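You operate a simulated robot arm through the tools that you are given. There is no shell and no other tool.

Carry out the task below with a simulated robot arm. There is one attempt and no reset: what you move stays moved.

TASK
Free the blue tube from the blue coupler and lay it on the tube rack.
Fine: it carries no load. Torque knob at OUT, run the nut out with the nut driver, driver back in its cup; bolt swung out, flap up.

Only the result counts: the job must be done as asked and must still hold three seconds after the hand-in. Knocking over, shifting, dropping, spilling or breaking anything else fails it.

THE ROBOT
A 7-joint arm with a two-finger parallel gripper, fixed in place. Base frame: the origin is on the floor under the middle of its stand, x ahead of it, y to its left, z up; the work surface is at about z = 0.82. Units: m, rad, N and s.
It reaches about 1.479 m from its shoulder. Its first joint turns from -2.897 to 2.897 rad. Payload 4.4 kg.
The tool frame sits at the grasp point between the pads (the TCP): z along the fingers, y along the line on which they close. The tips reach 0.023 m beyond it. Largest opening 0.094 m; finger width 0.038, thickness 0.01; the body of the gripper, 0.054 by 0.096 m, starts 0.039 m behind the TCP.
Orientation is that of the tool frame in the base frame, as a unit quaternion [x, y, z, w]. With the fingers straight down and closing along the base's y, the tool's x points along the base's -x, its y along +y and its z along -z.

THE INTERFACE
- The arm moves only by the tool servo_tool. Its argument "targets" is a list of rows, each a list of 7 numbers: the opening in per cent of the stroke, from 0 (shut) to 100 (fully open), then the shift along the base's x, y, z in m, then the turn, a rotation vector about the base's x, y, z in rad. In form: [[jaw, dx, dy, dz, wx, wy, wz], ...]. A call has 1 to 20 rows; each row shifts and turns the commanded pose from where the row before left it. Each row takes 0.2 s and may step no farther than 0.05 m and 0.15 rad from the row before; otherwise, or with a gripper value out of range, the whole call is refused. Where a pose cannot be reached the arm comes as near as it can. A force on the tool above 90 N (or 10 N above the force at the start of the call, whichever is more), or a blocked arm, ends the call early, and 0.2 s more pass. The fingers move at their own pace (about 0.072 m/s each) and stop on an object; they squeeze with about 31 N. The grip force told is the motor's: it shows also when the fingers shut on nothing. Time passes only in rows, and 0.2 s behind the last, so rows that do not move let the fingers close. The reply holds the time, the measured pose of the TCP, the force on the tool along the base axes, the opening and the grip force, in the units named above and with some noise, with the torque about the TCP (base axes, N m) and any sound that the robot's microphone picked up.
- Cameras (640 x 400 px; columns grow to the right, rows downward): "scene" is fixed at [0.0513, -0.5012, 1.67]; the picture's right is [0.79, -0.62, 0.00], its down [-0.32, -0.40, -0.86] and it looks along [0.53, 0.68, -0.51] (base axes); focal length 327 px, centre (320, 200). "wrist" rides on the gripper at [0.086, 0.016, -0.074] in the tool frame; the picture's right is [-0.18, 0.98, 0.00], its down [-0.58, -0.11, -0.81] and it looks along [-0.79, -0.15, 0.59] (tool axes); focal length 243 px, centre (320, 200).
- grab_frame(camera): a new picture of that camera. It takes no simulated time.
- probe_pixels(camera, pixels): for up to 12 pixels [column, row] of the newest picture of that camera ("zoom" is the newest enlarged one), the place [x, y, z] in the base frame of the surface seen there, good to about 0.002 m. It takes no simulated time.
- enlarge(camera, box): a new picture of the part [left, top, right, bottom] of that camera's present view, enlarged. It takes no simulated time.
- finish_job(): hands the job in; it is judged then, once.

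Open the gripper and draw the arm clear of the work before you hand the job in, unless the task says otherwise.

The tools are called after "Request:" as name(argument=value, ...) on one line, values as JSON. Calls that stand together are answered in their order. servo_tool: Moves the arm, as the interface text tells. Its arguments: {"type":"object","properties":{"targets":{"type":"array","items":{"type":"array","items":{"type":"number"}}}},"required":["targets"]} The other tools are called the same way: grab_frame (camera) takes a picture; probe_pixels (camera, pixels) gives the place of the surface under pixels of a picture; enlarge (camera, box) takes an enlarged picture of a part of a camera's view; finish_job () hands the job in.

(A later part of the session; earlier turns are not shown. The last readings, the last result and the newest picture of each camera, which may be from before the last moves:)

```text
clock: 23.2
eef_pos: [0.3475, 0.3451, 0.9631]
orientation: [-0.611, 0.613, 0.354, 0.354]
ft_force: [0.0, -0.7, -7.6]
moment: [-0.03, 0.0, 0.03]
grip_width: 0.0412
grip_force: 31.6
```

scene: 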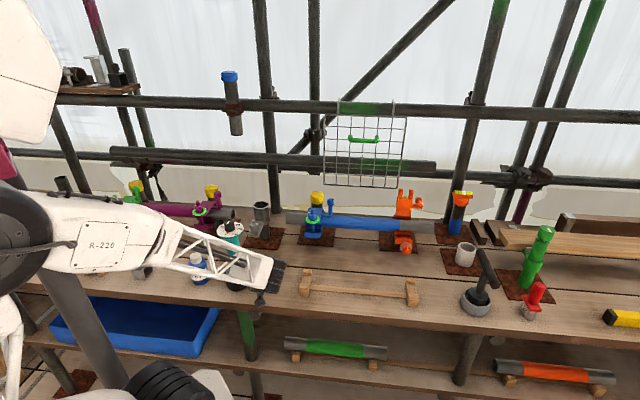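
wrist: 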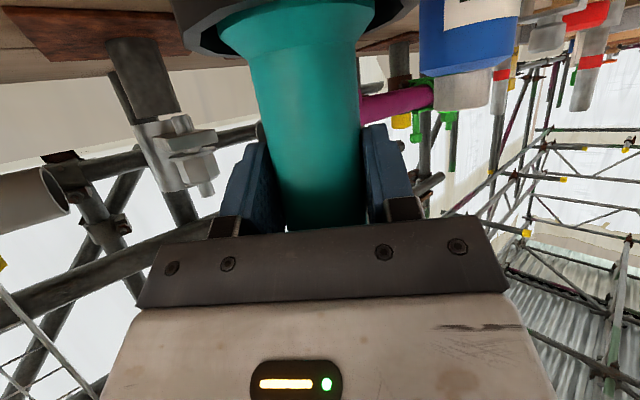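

The driver's weight (7.6 N) is hanging in the gripper with no side load. I lift it on up to z≈1.20.

Request:
servo_tool(targets=[[0, 0, 0, 0.03, 0, 0, 0], [0, 0, 0, 0.04, 0, 0, 0], [0, 0, 0, 0.04, 0, 0, 0], [0, 0, 0, 0.04, 0, 0, 0], [0, 0, 0, 0.04, 0, 0, 0], [0, 0, 0, 0.04, 0, 0, 0], [0, 0, 0, 0.007, 0, 0, 0]])

Request:
grab_frame(camera="scene")

Request:
grab_frame(camera="wrist")

```text
clock: 24.8
eef_pos: [0.3461, 0.3447, 1.2011]
orientation: [-0.612, 0.613, 0.354, 0.353]
ft_force: [0.9, -0.4, -8.4]
moment: [-0.02, -0.02, 0.01]
grip_width: 0.041
grip_force: 31.1
```

```text
taken
```

scene: 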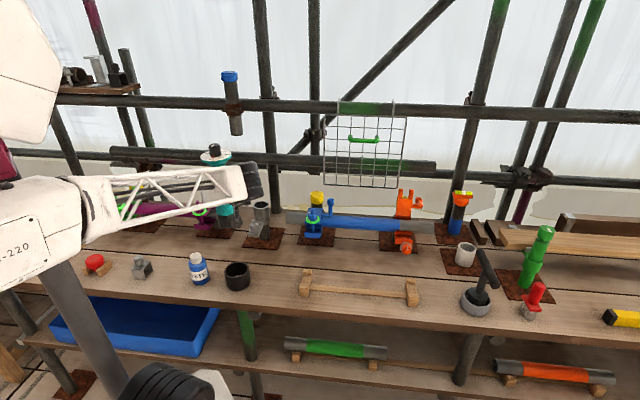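

```text
taken
```

wrist: 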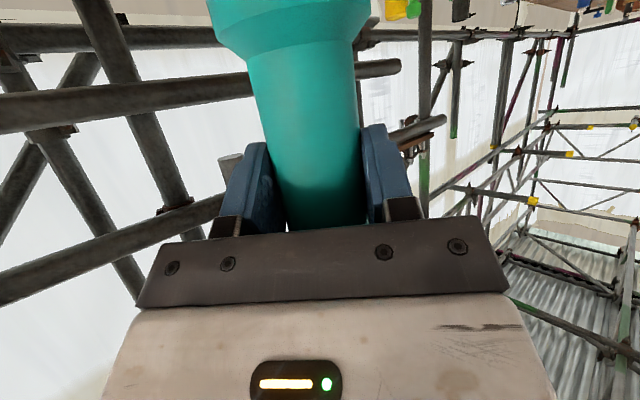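

The driver is held securely; the empty cup is at (237,275). I carry it at z≈1.26 toward the coupler while yawing −90° so that the wrist comes from −x and leaves the scene camera's view free.

Request:
probe_pixels(camera="scene", pixels=[[226, 270], [237, 263], [249, 269], [237, 277], [237, 270], [231, 275], [244, 275], [237, 288]])

Request:
servo_tool(targets=[[0, 0.018, -0.004, 0.006, 0, 0, -0.142], [0, 0.018, -0.004, 0.006, 0, 0, -0.142], [0, 0.018, -0.004, 0.006, 0, 0, -0.142], [0, 0.018, -0.004, 0.006, 0, 0, -0.142], [0, 0.018, -0.004, 0.006, 0, 0, -0.142], [0, 0.018, -0.004, 0.006, 0, 0, -0.142], [0, 0.018, -0.004, 0.006, 0, 0, -0.142], [0, 0.018, -0.004, 0.006, 0, 0, -0.142], [0, 0.018, -0.004, 0.006, 0, 0, -0.142], [0, 0.018, -0.004, 0.006, 0, 0, -0.142], [0, 0.018, -0.004, 0, 0, 0, -0.15]])

Request:
grab_frame(camera="scene")

Request:
grab_frame(camera="wrist")

```text
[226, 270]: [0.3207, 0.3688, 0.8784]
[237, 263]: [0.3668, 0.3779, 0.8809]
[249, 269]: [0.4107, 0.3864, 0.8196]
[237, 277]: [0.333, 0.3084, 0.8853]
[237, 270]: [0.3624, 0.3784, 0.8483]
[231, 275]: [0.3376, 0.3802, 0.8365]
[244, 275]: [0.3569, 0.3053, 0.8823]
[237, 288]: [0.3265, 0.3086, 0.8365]
```

```text
clock: 27.2
eef_pos: [0.5308, 0.3064, 1.2543]
orientation: [-0.042, 0.873, 0.026, 0.485]
ft_force: [0.1, -0.6, -7.6]
moment: [0.0, 0.02, 0.01]
grip_width: 0.041
grip_force: 31.2
out of reach, approached as far as the arm can: row 7, 8
```

```text
taken
```

scene: 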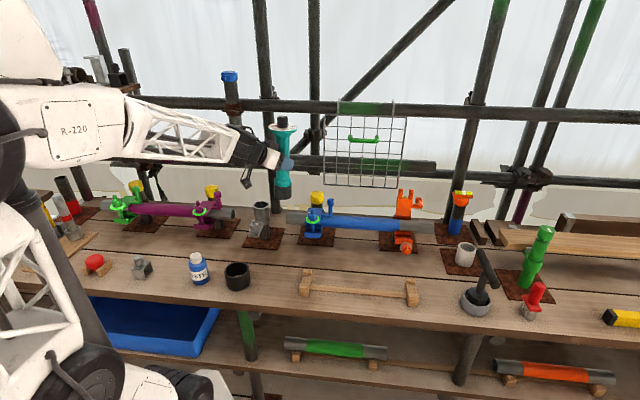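

```text
taken
```

wrist: 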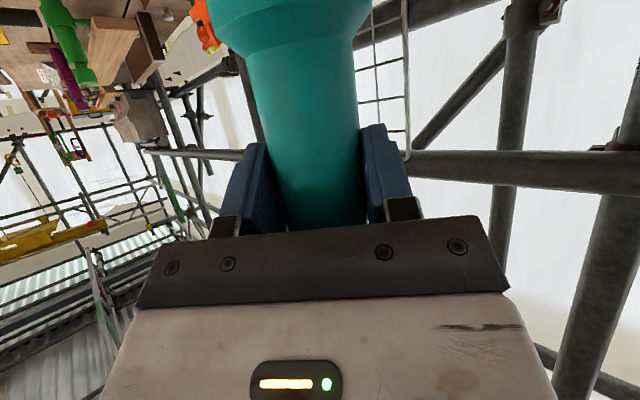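

The driver is now visible at (283,155) in the scene; orientation came out with 1.9° too much pitch, which I will correct. I zoom in to see the driver's shape and its socket end.

Request:
enlarge(camera="scene", box=[235, 105, 335, 215])

```text
3.64 times, centred on (285, 160) of scene
```

zoom: 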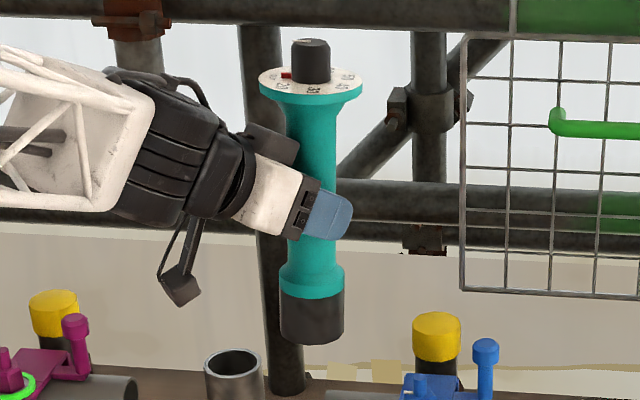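

The black socket forms the bottom end at (312,340) of the zoom. I probe the driver's points to find the socket bottom and axis relative to the TCP.

Request:
probe_pixels(camera="zoom", pixels=[[312, 338], [284, 332], [340, 332], [312, 300], [312, 280], [312, 260], [315, 150], [290, 150], [334, 150], [262, 80], [360, 80], [312, 96]])

```text
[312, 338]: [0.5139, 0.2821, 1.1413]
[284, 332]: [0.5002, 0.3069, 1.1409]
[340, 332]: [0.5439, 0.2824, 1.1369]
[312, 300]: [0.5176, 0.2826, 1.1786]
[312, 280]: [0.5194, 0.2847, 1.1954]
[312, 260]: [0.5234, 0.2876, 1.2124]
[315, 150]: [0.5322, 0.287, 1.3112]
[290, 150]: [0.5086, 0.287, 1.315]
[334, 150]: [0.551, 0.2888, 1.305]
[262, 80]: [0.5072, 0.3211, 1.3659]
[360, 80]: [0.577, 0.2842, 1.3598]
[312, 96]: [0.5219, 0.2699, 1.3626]
```

Socket bottom is ~0.118 below the TCP and its radius ~0.027. I level the driver (pitch −1.9°) and measure the nut and bolt precisely with a strong zoom.

Request:
servo_tool(targets=[[0, 0, 0, 0, 0.0033, -0.033, 0], [0, 0, 0, 0, 0, 0, 0]])

Request:
enlarge(camera="scene", box=[300, 195, 332, 225])

Request:
enlarge(camera="wrist", box=[180, 0, 400, 100])

```text
clock: 27.8
eef_pos: [0.5312, 0.3075, 1.2553]
orientation: [-0.042, 0.866, 0.028, 0.498]
ft_force: [-0.5, 1.1, -6.8]
moment: [0.01, 0.03, -0.03]
grip_width: 0.0415
grip_force: 30.7
```

```text
13.33 times, centred on (316, 210) of scene
```

zoom: 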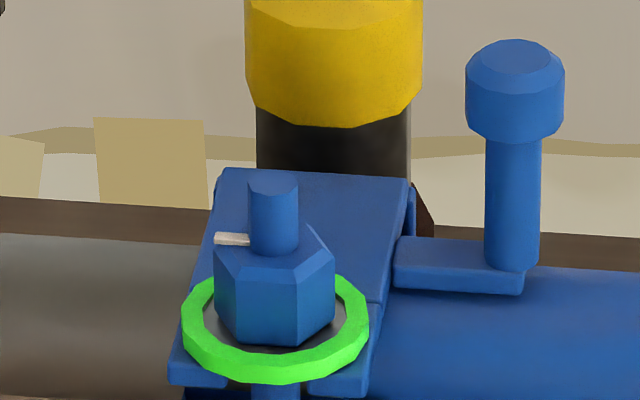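

```text
2.91 times, centred on (290, 50) of wrist
```

zoom: 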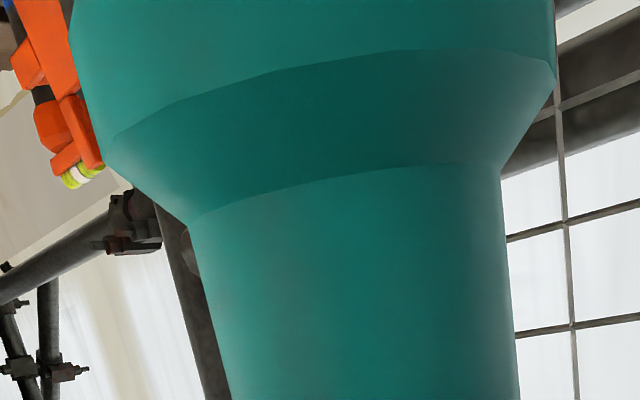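

I re-zoom the nut in the scene view and probe the stud top, nut, ring and flap surfaces.

Request:
enlarge(camera="scene", box=[300, 195, 332, 225])

Request:
probe_pixels(camera="zoom", pixels=[[273, 184], [252, 188], [296, 188], [273, 240], [255, 280], [310, 280], [275, 335], [190, 320], [360, 320], [275, 375], [230, 239], [240, 255]])

Request:
probe_pixels(camera="zoom", pixels=[[277, 395], [515, 50], [515, 110], [513, 200], [513, 255], [450, 270], [330, 190], [230, 200], [380, 240], [190, 378], [345, 385], [405, 270]])

```text
13.33 times, centred on (316, 210) of scene
```

zoom: 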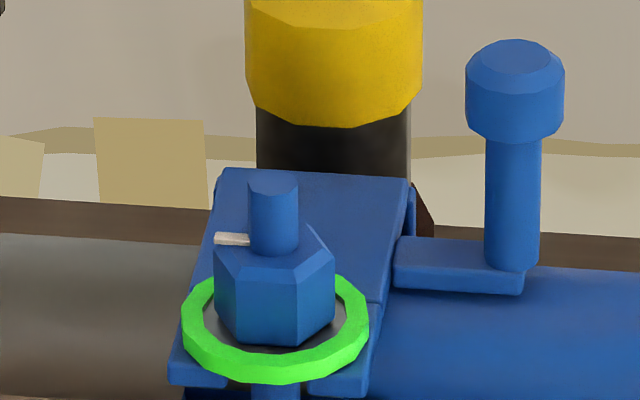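

```text
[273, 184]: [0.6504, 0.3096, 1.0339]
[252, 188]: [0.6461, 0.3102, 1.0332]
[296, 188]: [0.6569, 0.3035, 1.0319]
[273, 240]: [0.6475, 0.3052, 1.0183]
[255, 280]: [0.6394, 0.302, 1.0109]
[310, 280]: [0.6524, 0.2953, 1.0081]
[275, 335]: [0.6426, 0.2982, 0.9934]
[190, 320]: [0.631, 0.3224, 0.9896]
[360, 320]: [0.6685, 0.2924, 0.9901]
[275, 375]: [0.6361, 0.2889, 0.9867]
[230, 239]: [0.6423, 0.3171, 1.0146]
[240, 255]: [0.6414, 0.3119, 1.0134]
```

```text
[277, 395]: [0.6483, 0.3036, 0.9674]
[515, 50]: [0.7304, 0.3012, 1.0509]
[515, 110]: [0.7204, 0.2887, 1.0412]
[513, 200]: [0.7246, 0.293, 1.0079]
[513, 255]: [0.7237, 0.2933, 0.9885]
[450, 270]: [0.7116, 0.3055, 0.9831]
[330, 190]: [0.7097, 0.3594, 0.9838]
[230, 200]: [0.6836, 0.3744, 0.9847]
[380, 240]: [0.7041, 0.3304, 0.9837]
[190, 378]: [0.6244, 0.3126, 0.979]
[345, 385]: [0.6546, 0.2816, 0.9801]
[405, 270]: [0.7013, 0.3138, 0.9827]
```

The bolt axis fits to about (0.651,0.308), nut z 0.993–1.0145, stud top 1.034. Now I re-measure the levelled driver's socket relative to the TCP (0.531,0.3075,1.255).

Request:
enlarge(camera="scene", box=[255, 105, 311, 205])

Request:
probe_pixels(camera="zoom", pixels=[[317, 345], [317, 330], [292, 330], [342, 330], [287, 330], [347, 330], [320, 270], [320, 170], [300, 170], [342, 170], [320, 150], [310, 200]])

```text
4.00 times, centred on (283, 155) of scene
```

zoom: 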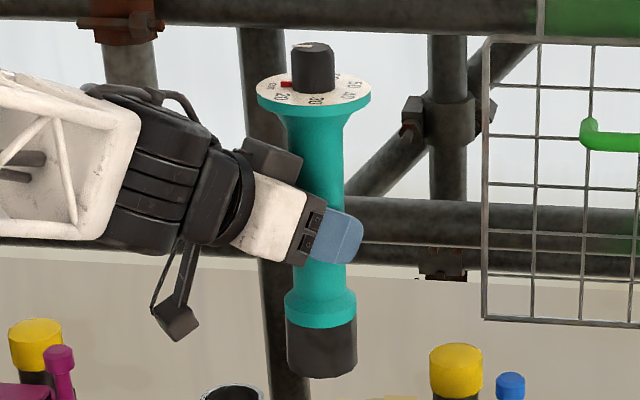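

```text
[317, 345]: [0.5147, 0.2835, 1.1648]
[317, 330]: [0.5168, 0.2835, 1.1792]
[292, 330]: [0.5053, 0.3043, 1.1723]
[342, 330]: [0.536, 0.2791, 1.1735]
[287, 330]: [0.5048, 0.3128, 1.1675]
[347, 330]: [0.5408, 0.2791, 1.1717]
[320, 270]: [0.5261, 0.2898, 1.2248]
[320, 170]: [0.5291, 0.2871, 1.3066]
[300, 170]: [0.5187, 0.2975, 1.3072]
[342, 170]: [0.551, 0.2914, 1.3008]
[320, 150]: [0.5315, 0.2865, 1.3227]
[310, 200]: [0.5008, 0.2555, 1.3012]
```

The driver's axis seems to lean slightly (top toward +x) in the grip. I probe the dial plane to measure the lean accurately.

Request:
enlarge(camera="scene", box=[262, 112, 302, 137])

Request:
probe_pixels(camera="zoom", pixels=[[140, 210], [180, 190], [220, 225], [250, 245], [300, 255], [370, 250], [430, 225], [480, 190], [420, 180], [300, 225], [190, 240], [250, 50]])

```text
16.00 times, centred on (282, 124) of scene
```

zoom: 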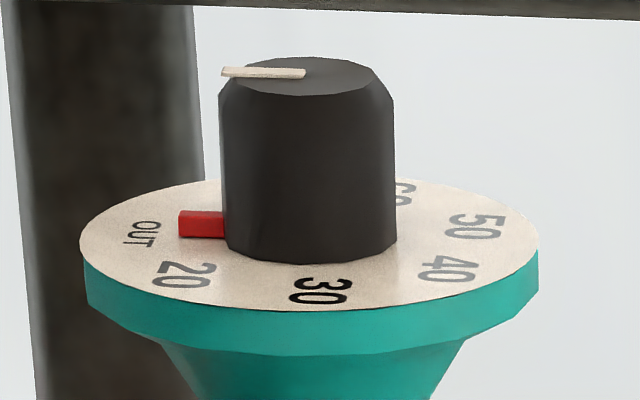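

```text
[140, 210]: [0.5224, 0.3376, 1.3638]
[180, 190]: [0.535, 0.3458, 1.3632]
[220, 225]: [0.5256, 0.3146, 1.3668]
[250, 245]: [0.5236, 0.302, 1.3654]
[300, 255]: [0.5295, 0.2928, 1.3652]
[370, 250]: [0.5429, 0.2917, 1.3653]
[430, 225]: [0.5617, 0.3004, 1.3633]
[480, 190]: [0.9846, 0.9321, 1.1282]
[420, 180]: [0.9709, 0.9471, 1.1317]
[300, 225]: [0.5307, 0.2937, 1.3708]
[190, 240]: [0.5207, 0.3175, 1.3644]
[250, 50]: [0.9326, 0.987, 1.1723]
```

The dial plane indicates a lean of about 3° toward +x and ~1.5° toward +y. I correct it with a small rotation and re-measure.

Request:
servo_tool(targets=[[0, 0, 0, 0, 0.025, -0.04, 0], [0, 0, 0, 0, 0, 0, 0]])

Request:
enlarge(camera="scene", box=[262, 112, 302, 137])

Request:
probe_pixels(camera="zoom", pixels=[[110, 215], [150, 195], [190, 185], [110, 260], [160, 290], [240, 300], [300, 275], [360, 300], [450, 290], [500, 250], [440, 200], [500, 220]])

```text
clock: 28.4
eef_pos: [0.5315, 0.3074, 1.255]
orientation: [-0.037, 0.855, 0.038, 0.516]
ft_force: [0.1, -0.4, -7.2]
moment: [0.03, 0.05, 0.02]
grip_width: 0.0415
grip_force: 31.0
```

```text
16.00 times, centred on (282, 124) of scene
```

zoom: 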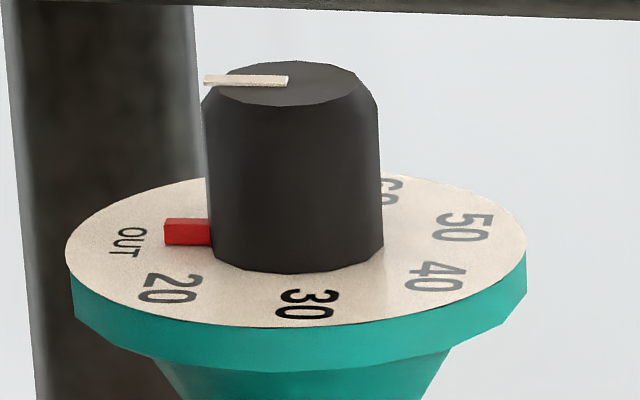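

```text
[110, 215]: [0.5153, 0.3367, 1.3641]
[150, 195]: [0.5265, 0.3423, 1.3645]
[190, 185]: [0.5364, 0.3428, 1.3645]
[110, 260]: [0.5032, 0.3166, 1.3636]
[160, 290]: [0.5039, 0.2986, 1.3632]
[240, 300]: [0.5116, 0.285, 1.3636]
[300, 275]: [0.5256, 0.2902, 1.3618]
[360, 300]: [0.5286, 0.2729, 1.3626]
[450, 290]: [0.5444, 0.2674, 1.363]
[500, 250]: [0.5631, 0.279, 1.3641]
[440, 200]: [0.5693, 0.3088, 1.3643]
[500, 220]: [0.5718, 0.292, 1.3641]
```

Now the plane is flat to about 1°. I apply a final small trim and measure the socket's cylinder.

Request:
servo_tool(targets=[[0, 0, 0, 0, -0.018, 0.01, 0], [0, 0, 0, 0, 0, 0, 0]])

Request:
enlarge(camera="scene", box=[264, 170, 304, 205])

Request:
probe_pixels(camera="zoom", pixels=[[220, 200], [240, 200], [260, 200], [280, 200], [300, 200], [320, 200], [340, 200], [360, 200], [380, 200], [300, 250], [340, 250], [320, 150]])

```text
clock: 29.0
eef_pos: [0.5312, 0.3078, 1.2541]
orientation: [-0.041, 0.858, 0.03, 0.511]
ft_force: [-0.2, 1.0, -7.8]
moment: [-0.01, 0.0, -0.02]
grip_width: 0.0413
grip_force: 30.6
```

```text
11.43 times, centred on (284, 188) of scene
```

zoom: 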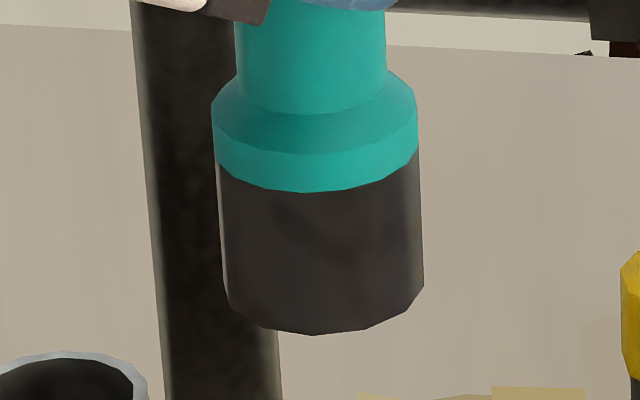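

```text
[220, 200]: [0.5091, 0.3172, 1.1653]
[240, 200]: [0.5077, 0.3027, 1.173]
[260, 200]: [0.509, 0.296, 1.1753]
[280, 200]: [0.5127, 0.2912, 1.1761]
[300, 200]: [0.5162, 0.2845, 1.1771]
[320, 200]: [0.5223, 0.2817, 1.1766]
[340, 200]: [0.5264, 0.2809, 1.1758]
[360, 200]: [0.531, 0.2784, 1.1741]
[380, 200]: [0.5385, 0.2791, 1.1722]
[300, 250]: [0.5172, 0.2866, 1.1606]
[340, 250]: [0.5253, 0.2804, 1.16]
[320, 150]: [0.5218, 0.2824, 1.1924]
```

The socket axis is at (0.536,0.3065), i.e. 5 mm ahead of the TCP, with its bottom ≈0.119 below TCP. I move above the bolt axis (0.651,0.308) and compare visually.

Request:
servo_tool(targets=[[0, 0.038, 0.0005, 0, 0, 0, 0], [0, 0.038, 0.0005, 0, 0, 0, 0], [0, 0.039, 0.0005, 0, 0, 0, 0], [0, 0, 0, -0.03, 0, 0, 0], [0, 0, 0, 0, 0, 0, 0]])

Request:
enlarge(camera="scene", box=[284, 165, 344, 225])

Request:
grab_frame(camera="wrist")

```text
clock: 30.2
eef_pos: [0.6476, 0.3089, 1.2262]
orientation: [-0.041, 0.858, 0.03, 0.512]
ft_force: [0.3, 0.1, -7.8]
moment: [-0.03, -0.01, -0.01]
grip_width: 0.0416
grip_force: 30.6
```

```text
6.67 times, centred on (314, 195) of scene
```

zoom: 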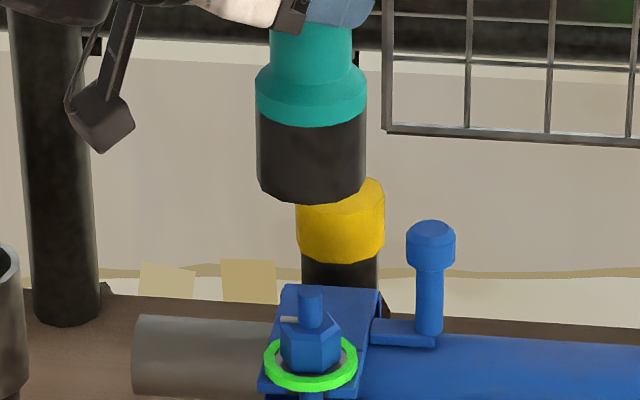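

```text
taken
```

wrist: 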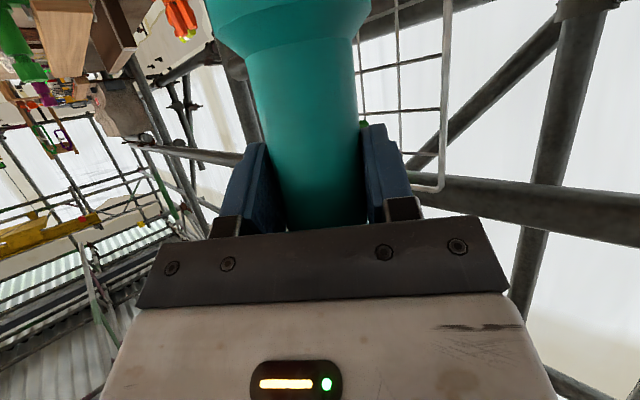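

The socket hangs above the bolt (socket centre col ≈312, bolt col ≈311 in the zoom). I fit the socket circle again at this position and check the mesh panel distance.

Request:
probe_pixels(camera="zoom", pixels=[[262, 150], [272, 150], [285, 150], [300, 150], [312, 150], [325, 150], [340, 150], [355, 150], [312, 195], [388, 60], [310, 295], [470, 80]])

```text
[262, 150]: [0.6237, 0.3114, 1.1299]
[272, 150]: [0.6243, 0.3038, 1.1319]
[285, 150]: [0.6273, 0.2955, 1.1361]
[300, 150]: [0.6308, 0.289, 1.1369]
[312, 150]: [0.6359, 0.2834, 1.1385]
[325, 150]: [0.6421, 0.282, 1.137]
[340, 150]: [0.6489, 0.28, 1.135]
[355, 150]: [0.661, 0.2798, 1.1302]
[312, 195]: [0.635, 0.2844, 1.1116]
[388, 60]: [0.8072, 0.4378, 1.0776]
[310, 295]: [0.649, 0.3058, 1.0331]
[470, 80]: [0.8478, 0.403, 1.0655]
```

Socket centre (0.652,0.3075) vs bolt (0.651,0.308): within ~1.5 mm. I trim that and descend to just above the stud.

Request:
servo_tool(targets=[[0, -0.0012, 0.0008, -0.03, 0, 0, 0], [0, 0, 0, -0.03, 0, 0, 0], [0, 0, 0, -0.005, 0, 0, 0], [0, 0, 0, 0, 0, 0, 0]])

Request:
enlarge(camera="scene", box=[284, 165, 344, 225])

```text
clock: 31.2
eef_pos: [0.6439, 0.3091, 1.1615]
orientation: [-0.04, 0.858, 0.029, 0.512]
ft_force: [0.2, 1.1, -7.9]
moment: [0.0, 0.02, 0.04]
grip_width: 0.0414
grip_force: 30.4
```

```text
6.67 times, centred on (314, 195) of scene
```

zoom: 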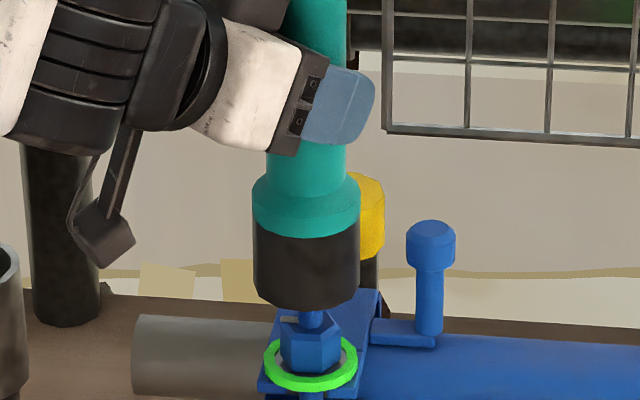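

Nearly on the stud; the socket appears ~1.3 mm left of the stud. I probe the socket again to fit its centre also in depth.

Request:
probe_pixels(camera="zoom", pixels=[[258, 260], [268, 260], [280, 260], [295, 260], [308, 260], [320, 260], [335, 260], [350, 260], [308, 300], [310, 318], [304, 345], [320, 345]])

```text
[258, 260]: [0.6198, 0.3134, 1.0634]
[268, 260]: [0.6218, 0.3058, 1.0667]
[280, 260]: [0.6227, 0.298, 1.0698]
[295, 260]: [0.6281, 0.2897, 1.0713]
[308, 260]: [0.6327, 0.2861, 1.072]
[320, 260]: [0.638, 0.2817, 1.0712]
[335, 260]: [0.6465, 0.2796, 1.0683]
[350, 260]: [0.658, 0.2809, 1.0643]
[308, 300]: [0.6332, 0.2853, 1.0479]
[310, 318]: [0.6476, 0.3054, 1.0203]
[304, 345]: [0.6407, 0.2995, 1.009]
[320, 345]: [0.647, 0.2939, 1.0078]
```

Fit gives socket centre (0.6487,0.3085) vs bolt (0.651,0.308). I shift +1.9 mm x and descend slowly over the stud toward the nut.

Request:
servo_tool(targets=[[0, 0.0019, -0.0006, 0, 0, 0, 0], [0, 0, 0, -0.01, 0, 0, 0], [0, 0, 0, -0.01, 0, 0, 0], [0, 0, 0, 0, 0, 0, 0]])

Request:
enlarge(camera="scene", box=[284, 165, 344, 225])

```text
clock: 32.2
eef_pos: [0.6458, 0.3084, 1.1403]
orientation: [-0.042, 0.858, 0.03, 0.511]
ft_force: [0.2, 0.6, -7.3]
moment: [0.0, 0.03, -0.03]
grip_width: 0.0415
grip_force: 30.7
```

```text
6.67 times, centred on (314, 195) of scene
```

zoom: 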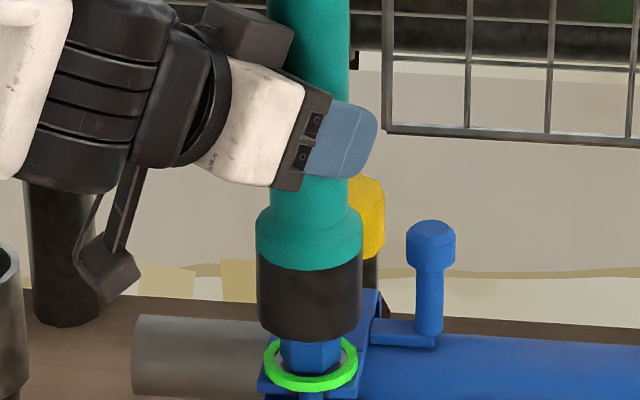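

The stud is entering the socket without contact. I keep lowering in small steps and watch the vertical force.

Request:
servo_tool(targets=[[0, 0, 0, -0.006, 0, 0, 0], [0, 0, 0, -0.004, 0, 0, 0], [0, 0, 0, -0.004, 0, 0, 0]])

```text
clock: 33.0
eef_pos: [0.6465, 0.3094, 1.1265]
orientation: [-0.042, 0.858, 0.031, 0.511]
ft_force: [0.1, 0.4, -9.2]
moment: [0.0, 0.01, 0.02]
grip_width: 0.0413
grip_force: 31.0
```

Still no contact (TCP 1.1265). I go on in 4 mm steps.

Request:
servo_tool(targets=[[0, 0, 0, -0.004, 0, 0, 0], [0, 0, 0, -0.004, 0, 0, 0], [0, 0, 0, -0.004, 0, 0, 0], [0, 0, 0, 0, 0, 0, 0]])

Request:
enlarge(camera="scene", box=[284, 165, 344, 225])

```text
clock: 34.0
eef_pos: [0.646, 0.3088, 1.114]
orientation: [-0.042, 0.858, 0.031, 0.511]
ft_force: [-0.2, -0.2, -8.3]
moment: [0.01, 0.01, 0.04]
grip_width: 0.0416
grip_force: 31.1
```

```text
6.67 times, centred on (314, 195) of scene
```

zoom: 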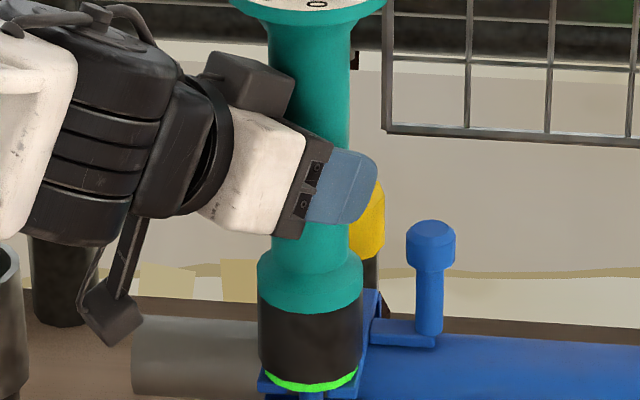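

The socket covers the nut almost to the green ring. I lower a bit more until there is contact.

Request:
servo_tool(targets=[[0, 0, 0, -0.002, 0, 0, 0], [0, 0, 0, -0.002, 0, 0, 0], [0, 0, 0, 0, 0, 0, 0]])

```text
clock: 34.8
eef_pos: [0.6461, 0.3083, 1.1111]
orientation: [-0.041, 0.858, 0.029, 0.511]
ft_force: [0.5, 0.0, -7.6]
moment: [-0.02, 0.05, -0.03]
grip_width: 0.0413
grip_force: 31.2
```

Request:
servo_tool(targets=[[0, 0, 0, -0.002, 0, 0, 0], [0, 0, 0, -0.002, 0, 0, 0], [0, 0, 0, 0, 0, 0, 0]])

Request:
enlarge(camera="scene", box=[284, 165, 344, 225])

```text
clock: 35.6
eef_pos: [0.6462, 0.3095, 1.1086]
orientation: [-0.041, 0.857, 0.031, 0.512]
ft_force: [0.0, -2.7, 12.6]
moment: [-0.35, -0.1, 0.01]
grip_width: 0.0412
grip_force: 30.7
```

```text
6.67 times, centred on (314, 195) of scene
```

zoom: 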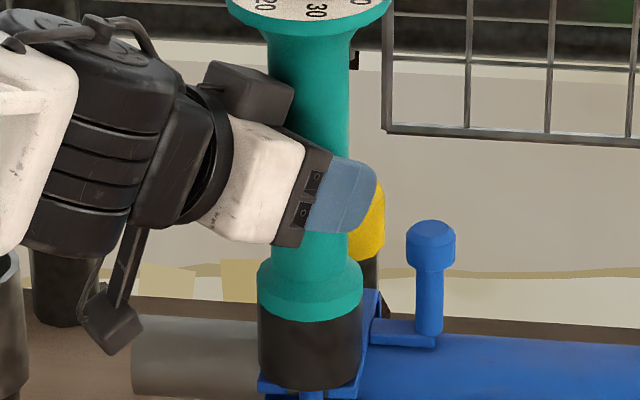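

There's contact now: about 20 N of downward press with the ring covered. I press slightly more and wait, listening for the driver.

Request:
servo_tool(targets=[[0, 0, 0, -0.001, 0, 0, 0], [0, 0, 0, 0, 0, 0, 0], [0, 0, 0, 0, 0, 0, 0], [0, 0, 0, 0, 0, 0, 0], [0, 0, 0, 0, 0, 0, 0]])

```text
clock: 36.8
eef_pos: [0.6448, 0.3093, 1.1071]
orientation: [-0.04, 0.858, 0.03, 0.512]
ft_force: [1.8, -5.4, 24.9]
moment: [-0.51, -0.22, 0.0]
grip_width: 0.0417
grip_force: 30.4
```

No sound from pressing alone. I try turning the driver counter-clockwise (loosening) about the bolt axis and watch torque and sound.

Request:
servo_tool(targets=[[0, -0.0001, -0.0007, 0, 0, 0, 0.15], [0, -0.0001, -0.0007, 0, 0, 0, 0.15]])

```text
clock: 37.4
eef_pos: [0.6467, 0.3066, 1.1057]
orientation: [-0.17, 0.842, 0.107, 0.501]
ft_force: [1.4, -1.4, 18.1]
moment: [-0.12, -0.24, -0.06]
grip_width: 0.0414
grip_force: 31.6
```

No resisting torque, and it sank ~1.4 mm, so the socket may now have found the hex. I press a little more and wait.

Request:
servo_tool(targets=[[0, 0, 0, -0.001, 0, 0, 0], [0, 0, 0, -0.001, 0, 0, 0], [0, 0, 0, 0, 0, 0, 0], [0, 0, 0, 0, 0, 0, 0], [0, 0, 0, 0, 0, 0, 0]])

Request:
enlarge(camera="scene", box=[264, 135, 364, 225])

```text
clock: 38.6
eef_pos: [0.6455, 0.3068, 1.1044]
orientation: [-0.169, 0.842, 0.107, 0.502]
ft_force: [0.8, -1.9, 24.5]
moment: [-0.09, -0.32, 0.01]
grip_width: 0.0413
grip_force: 31.0
```

```text
4.44 times, centred on (314, 180) of scene
```

zoom: 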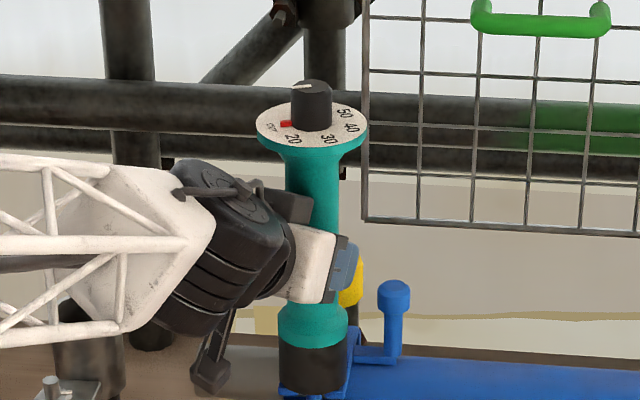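

I compare with the same zoom box as before to see whether the driver slipped in the grip or seated deeper.

Request:
enlarge(camera="scene", box=[284, 165, 344, 225])

Request:
enlarge(camera="scene", box=[300, 190, 340, 235])

```text
6.67 times, centred on (314, 195) of scene
```

zoom: 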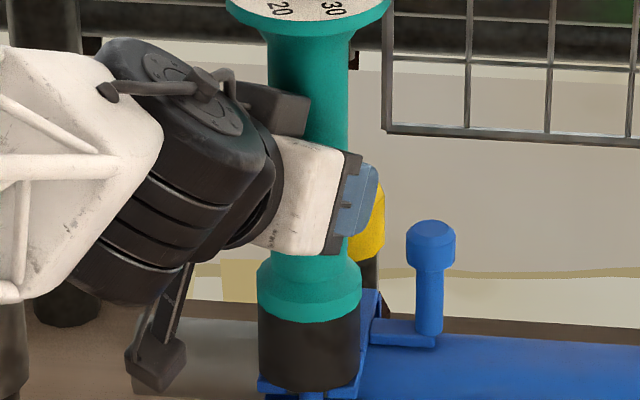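

```text
8.89 times, centred on (320, 212) of scene
```

zoom: 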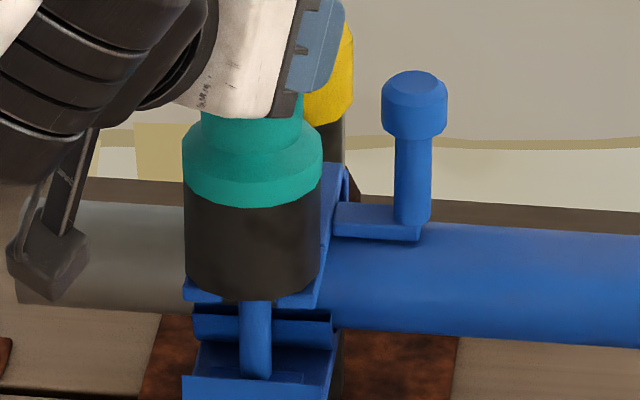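

The socket is fully down on the flap around the nut. I increase the axial press in 1 mm steps to see whether the driver starts.

Request:
servo_tool(targets=[[0, 0, 0, -0.001, 0, 0, 0], [0, 0, 0, -0.001, 0, 0, 0], [0, 0, 0, 0, 0, 0, 0], [0, 0, 0, 0, 0, 0, 0]])

```text
clock: 39.6
eef_pos: [0.6459, 0.3083, 1.1016]
orientation: [-0.168, 0.842, 0.106, 0.501]
ft_force: [-4.2, 3.2, 25.9]
moment: [0.23, 0.05, 0.01]
grip_width: 0.0413
grip_force: 31.3
```

The axial force saturates at ~25 N (the grip slides on the handle), so pressing harder isn't the way. I turn the driver further counter-clockwise about the bolt axis by 0.9 rad while keeping light pressure, then check the nut's mark.

Request:
servo_tool(targets=[[0, -0.0002, -0.0007, 0.0005, 0, 0, 0.15], [0, 0, -0.0007, 0, 0, 0, 0.15], [0, 0.0001, -0.0007, 0, 0, 0, 0.15], [0, 0.0002, -0.0007, 0, 0, 0, 0.15], [0, 0.0003, -0.0006, 0, 0, 0, 0.15], [0, 0.0004, -0.0006, 0, 0, 0, 0.15]])

Request:
enlarge(camera="scene", box=[264, 135, 364, 235])

```text
clock: 41.0
eef_pos: [0.6472, 0.3026, 1.101]
orientation: [-0.518, 0.685, 0.314, 0.404]
ft_force: [-0.4, -0.5, -7.9]
moment: [-0.01, 0.0, -0.02]
grip_width: 0.0413
grip_force: 31.2
```

```text
4.00 times, centred on (314, 185) of scene
```

zoom: 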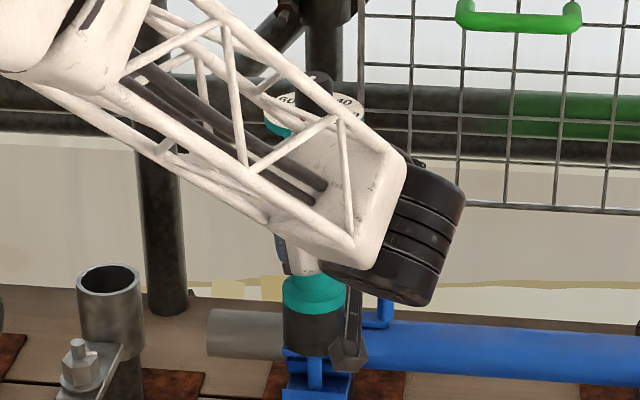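

No press now and no resisting torque. I lift the driver 6 cm to look at the nut's mark and see if it turned.

Request:
servo_tool(targets=[[0, 0, 0, 0.03, 0, 0, 0], [0, 0, 0, 0.04, 0, 0, 0], [0, 0, 0, 0, 0, 0, 0]])

Request:
enlarge(camera="scene", box=[290, 180, 350, 240])

```text
clock: 41.8
eef_pos: [0.6476, 0.3039, 1.1721]
orientation: [-0.518, 0.685, 0.314, 0.405]
ft_force: [0.3, 0.5, -8.2]
moment: [-0.03, 0.0, 0.01]
grip_width: 0.0414
grip_force: 30.7
```

```text
6.67 times, centred on (320, 210) of scene
```

zoom: 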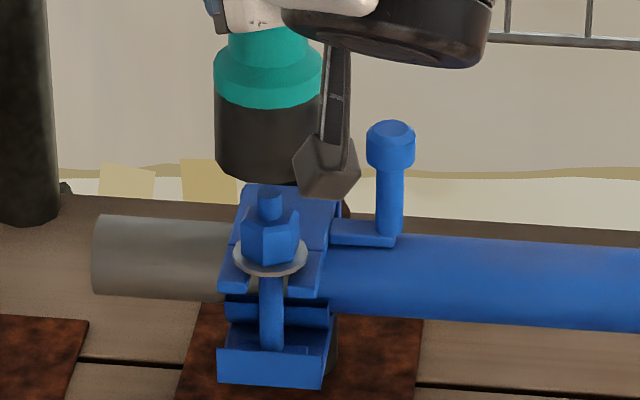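

The green ring has vanished from the washer: the nut has been loosened. I zoom in at the same scale as before to compare the nut's height on the stud.

Request:
enlarge(camera="scene", box=[300, 195, 332, 225])

Request:
probe_pixels(camera="zoom", pixels=[[273, 184], [273, 220], [273, 240], [260, 280], [300, 280], [275, 320], [275, 335], [200, 320], [345, 320], [275, 360]])

```text
13.33 times, centred on (316, 210) of scene
```

zoom: 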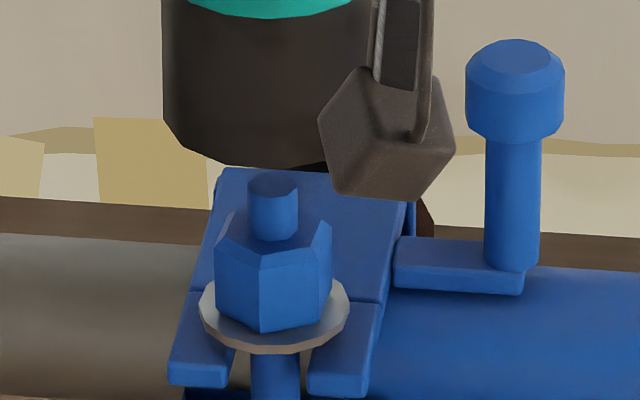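

```text
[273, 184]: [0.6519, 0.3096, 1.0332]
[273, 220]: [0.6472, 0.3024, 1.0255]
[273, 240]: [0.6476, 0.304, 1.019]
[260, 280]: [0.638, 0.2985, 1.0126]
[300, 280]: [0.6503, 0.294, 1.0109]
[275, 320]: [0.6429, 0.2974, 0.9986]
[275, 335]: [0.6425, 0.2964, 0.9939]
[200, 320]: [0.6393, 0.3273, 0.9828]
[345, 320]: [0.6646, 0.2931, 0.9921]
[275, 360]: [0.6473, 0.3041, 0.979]
```

The nut has rotated and risen about 3 mm (its mark moved and stud protrusion shrank), so turning works. I turn back 1.5 rad clockwise while lifted, then re-seat for another loosening stroke.

Request:
servo_tool(targets=[[0, -0.0001, 0.0006, 0, 0, 0, -0.15], [0, -0.0001, 0.0006, 0, 0, 0, -0.15], [0, -0.0001, 0.0006, 0, 0, 0, -0.15], [0, -0.0001, 0.0007, 0, 0, 0, -0.15], [0, -0.0001, 0.0007, 0, 0, 0, -0.15], [0, -0.0001, 0.0007, 0, 0, 0, -0.15], [0, -0.0001, 0.0007, 0, 0, 0, -0.15], [0, -0.0002, 0.0007, 0, 0, 0, -0.15], [0, -0.0002, 0.0007, 0, 0, 0, -0.15], [0, -0.0002, 0.0006, 0, 0, 0, -0.15], [0, 0, 0, 0, 0, 0, 0]])

Request:
enlarge(camera="scene", box=[284, 165, 344, 225])

```text
clock: 43.7
eef_pos: [0.7034, 0.3465, 1.0816]
orientation: [-0.038, 0.893, -0.023, 0.448]
ft_force: [-0.9, 4.0, 20.6]
moment: [0.6, -0.49, 0.09]
grip_width: 0.0415
grip_force: 31.7
stopped in row 9: the force on the tool passed its limit at 238 N (the readings are from after the stop); the commanded pose is now the measured one
```

```text
6.67 times, centred on (314, 195) of scene
```

zoom: 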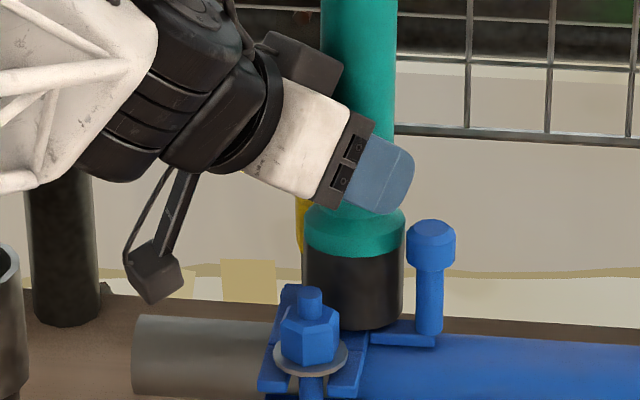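

The arm strayed from the path during the turn-back and the driver bumped down behind the nut (stopped). I stop and inspect the scene before anything else.

Request:
grab_frame(camera="scene")

Request:
enlarge(camera="scene", box=[270, 170, 430, 270])

Request:
grab_frame(camera="wrist")

```text
taken
```

scene: 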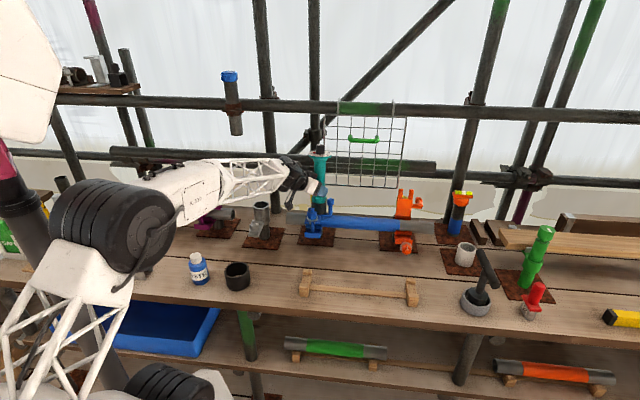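

```text
4.00 times, centred on (350, 220) of scene
```

zoom: 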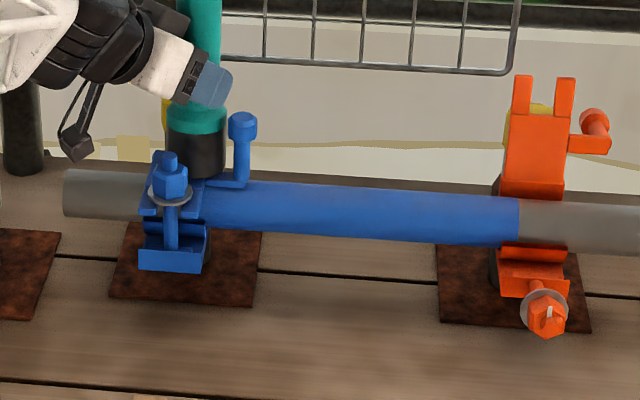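

```text
taken
```

wrist: 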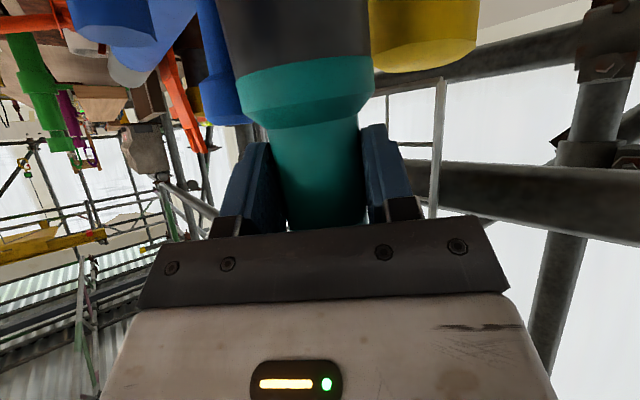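

Nothing else appears disturbed (tube, couplers, bottle and cup in place). The driver rests on the flap beside the lever, so I lift straight up in small steps and check the pose.

Request:
servo_tool(targets=[[0, 0, 0, 0.01, 0, 0, 0], [0, 0, 0, 0.02, 0, 0, 0], [0, 0, 0, 0.03, 0, 0, 0]])

```text
clock: 44.5
eef_pos: [0.705, 0.3469, 1.1364]
orientation: [-0.039, 0.894, -0.025, 0.445]
ft_force: [-1.5, 0.1, -8.6]
moment: [-0.01, 0.05, 0.03]
grip_width: 0.0414
grip_force: 31.4
```

It's free and still held (8.6 N). I lift on to z≈1.23 and move a little toward −x to examine the driver.

Request:
servo_tool(targets=[[0, 0, 0, 0.03, 0, 0, 0], [0, 0, 0, 0.03, 0, 0, 0], [0, 0, 0, 0.03, 0, 0, 0], [0, -0.03, -0.01, 0, 0, 0, 0], [0, -0.03, -0.01, 0, 0, 0, 0], [0, -0.03, -0.01, 0, 0, 0, 0]])

Request:
grab_frame(camera="scene")

Request:
enlarge(camera="scene", box=[250, 120, 350, 230])

```text
clock: 45.9
eef_pos: [0.6135, 0.3185, 1.2268]
orientation: [-0.039, 0.894, -0.024, 0.446]
ft_force: [-0.5, 0.2, -8.7]
moment: [-0.03, 0.09, -0.02]
grip_width: 0.0416
grip_force: 31.3
```

```text
taken
```

scene: 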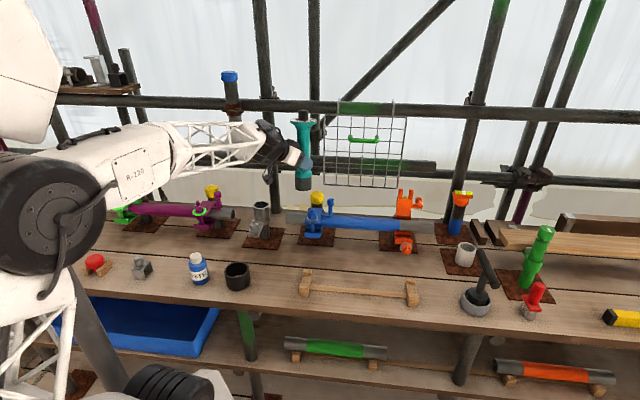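

```text
3.64 times, centred on (300, 175) of scene
```

zoom: 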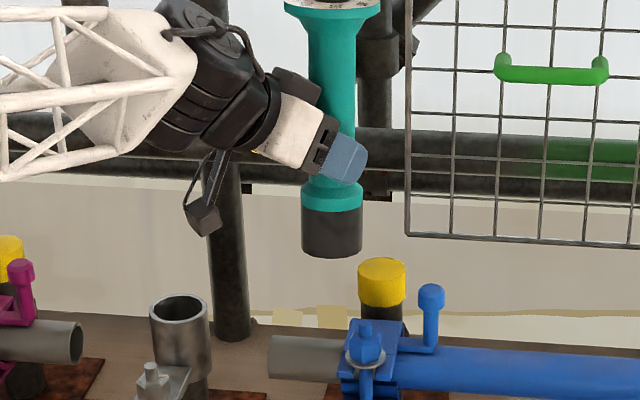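

The driver is still held, gripped lower on the handle now (just above the flange). I measure its lean via the dial plane and look at the work objects again.

Request:
enlarge(camera="scene", box=[283, 103, 323, 133])

Request:
probe_pixels(camera="zoom", pixels=[[150, 250], [180, 235], [200, 270], [230, 285], [260, 290], [300, 295], [340, 292], [380, 285], [420, 265], [440, 245], [400, 225], [150, 275]])

```text
13.33 times, centred on (303, 118) of scene
```

zoom: 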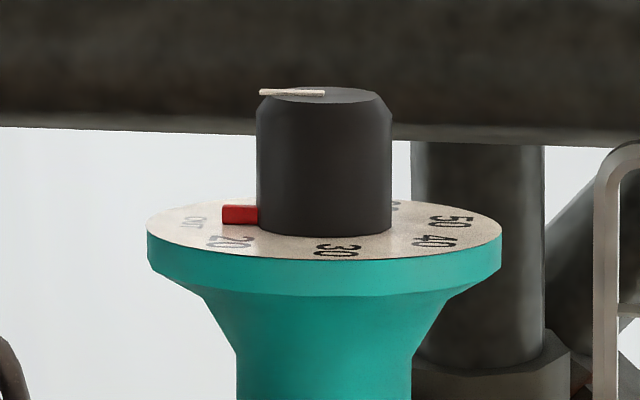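

```text
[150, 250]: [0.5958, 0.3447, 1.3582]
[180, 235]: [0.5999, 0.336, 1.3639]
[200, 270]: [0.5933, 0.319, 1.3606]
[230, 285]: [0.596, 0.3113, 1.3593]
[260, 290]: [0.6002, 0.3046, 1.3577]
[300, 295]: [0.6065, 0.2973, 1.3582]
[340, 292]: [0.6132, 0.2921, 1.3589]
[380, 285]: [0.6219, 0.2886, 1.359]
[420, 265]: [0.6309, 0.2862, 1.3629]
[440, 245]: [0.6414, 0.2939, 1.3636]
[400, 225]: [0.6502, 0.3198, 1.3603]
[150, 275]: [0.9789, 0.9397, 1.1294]
```

The dial plane leans about 4–5° toward both +x and +y, matching the disturbed tool roll. I correct with a rotation of (+0.08,−0.075) rad in two small steps and re-measure.

Request:
servo_tool(targets=[[0, 0, 0, 0, 0.04, -0.0375, 0], [0, 0, 0, 0, 0.04, -0.0375, 0], [0, 0, 0, 0, 0, 0, 0]])

Request:
enlarge(camera="scene", box=[283, 103, 323, 133])

```text
clock: 46.7
eef_pos: [0.6143, 0.3157, 1.2275]
orientation: [-0.02, 0.877, 0.011, 0.48]
ft_force: [-0.1, 0.3, -8.8]
moment: [0.01, 0.06, -0.01]
grip_width: 0.0417
grip_force: 31.1
```

```text
13.33 times, centred on (303, 118) of scene
```

zoom: 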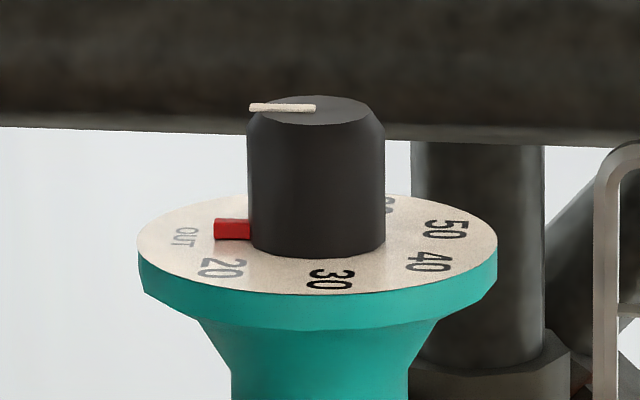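

Now the dial shows a wider ellipse. I probe its plane again.

Request:
probe_pixels(camera="zoom", pixels=[[150, 240], [170, 220], [200, 205], [170, 265], [220, 283], [290, 270], [360, 288], [430, 280], [475, 255], [485, 235], [450, 205], [410, 200]])

```text
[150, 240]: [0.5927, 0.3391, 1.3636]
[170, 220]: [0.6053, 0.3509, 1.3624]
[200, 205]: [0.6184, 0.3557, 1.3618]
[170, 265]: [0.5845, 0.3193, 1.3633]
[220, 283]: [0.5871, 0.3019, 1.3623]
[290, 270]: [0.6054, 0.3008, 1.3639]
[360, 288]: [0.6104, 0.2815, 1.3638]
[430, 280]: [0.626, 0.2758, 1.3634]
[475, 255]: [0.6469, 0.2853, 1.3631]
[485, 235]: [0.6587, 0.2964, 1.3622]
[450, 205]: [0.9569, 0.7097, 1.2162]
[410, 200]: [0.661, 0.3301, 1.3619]
```

The driver is now upright within ~1.4°. Before the next stroke I compare the blue nut with the already-opened orange one to see how far a nut must be run out.

Request:
enlarge(camera="scene", box=[385, 185, 430, 260])

Request:
enlarge(camera="scene", box=[295, 190, 335, 240])

```text
5.33 times, centred on (408, 222) of scene
```

zoom: 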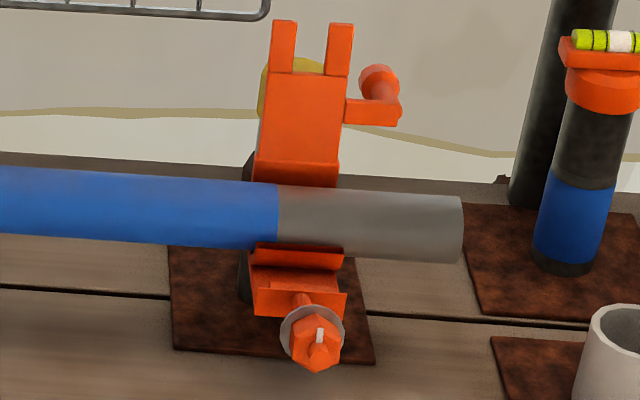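

```text
8.00 times, centred on (315, 215) of scene
```

zoom: 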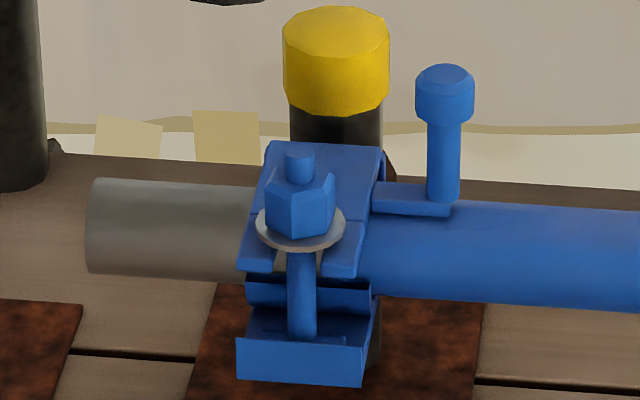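

The white mark has gone out of sight and the nut rose ~3–4 mm, which suggests the driver ran it under pressure rather than by my 1.2 rad of turning. I trim the lean and measure the socket position for a second seating.

Request:
servo_tool(targets=[[0, 0, 0, 0, 0.015, -0.015, 0], [0, 0, 0, 0, 0, 0, 0]])

Request:
enlarge(camera="scene", box=[280, 160, 330, 200])

Request:
probe_pixels(camera="zoom", pixels=[[245, 200], [255, 200], [270, 200], [285, 200], [300, 200], [315, 200], [330, 200], [345, 200], [360, 200], [375, 200], [310, 255], [310, 150]])

```text
clock: 47.3
eef_pos: [0.6146, 0.3173, 1.2266]
orientation: [-0.017, 0.872, 0.018, 0.488]
ft_force: [0.6, 0.1, -7.6]
moment: [0.01, 0.07, -0.02]
grip_width: 0.0417
grip_force: 31.2
```

```text
10.00 times, centred on (305, 180) of scene
```

zoom: 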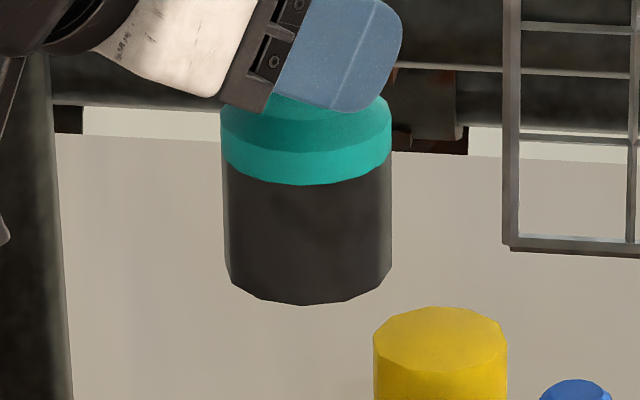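

```text
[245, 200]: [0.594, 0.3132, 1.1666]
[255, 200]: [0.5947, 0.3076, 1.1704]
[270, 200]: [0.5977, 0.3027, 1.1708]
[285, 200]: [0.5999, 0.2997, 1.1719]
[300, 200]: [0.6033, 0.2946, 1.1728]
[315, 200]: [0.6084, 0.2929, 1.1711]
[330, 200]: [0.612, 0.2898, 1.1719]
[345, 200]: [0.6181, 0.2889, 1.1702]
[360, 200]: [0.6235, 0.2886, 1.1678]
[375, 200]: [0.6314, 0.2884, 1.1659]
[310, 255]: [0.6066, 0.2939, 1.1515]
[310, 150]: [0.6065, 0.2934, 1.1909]
```

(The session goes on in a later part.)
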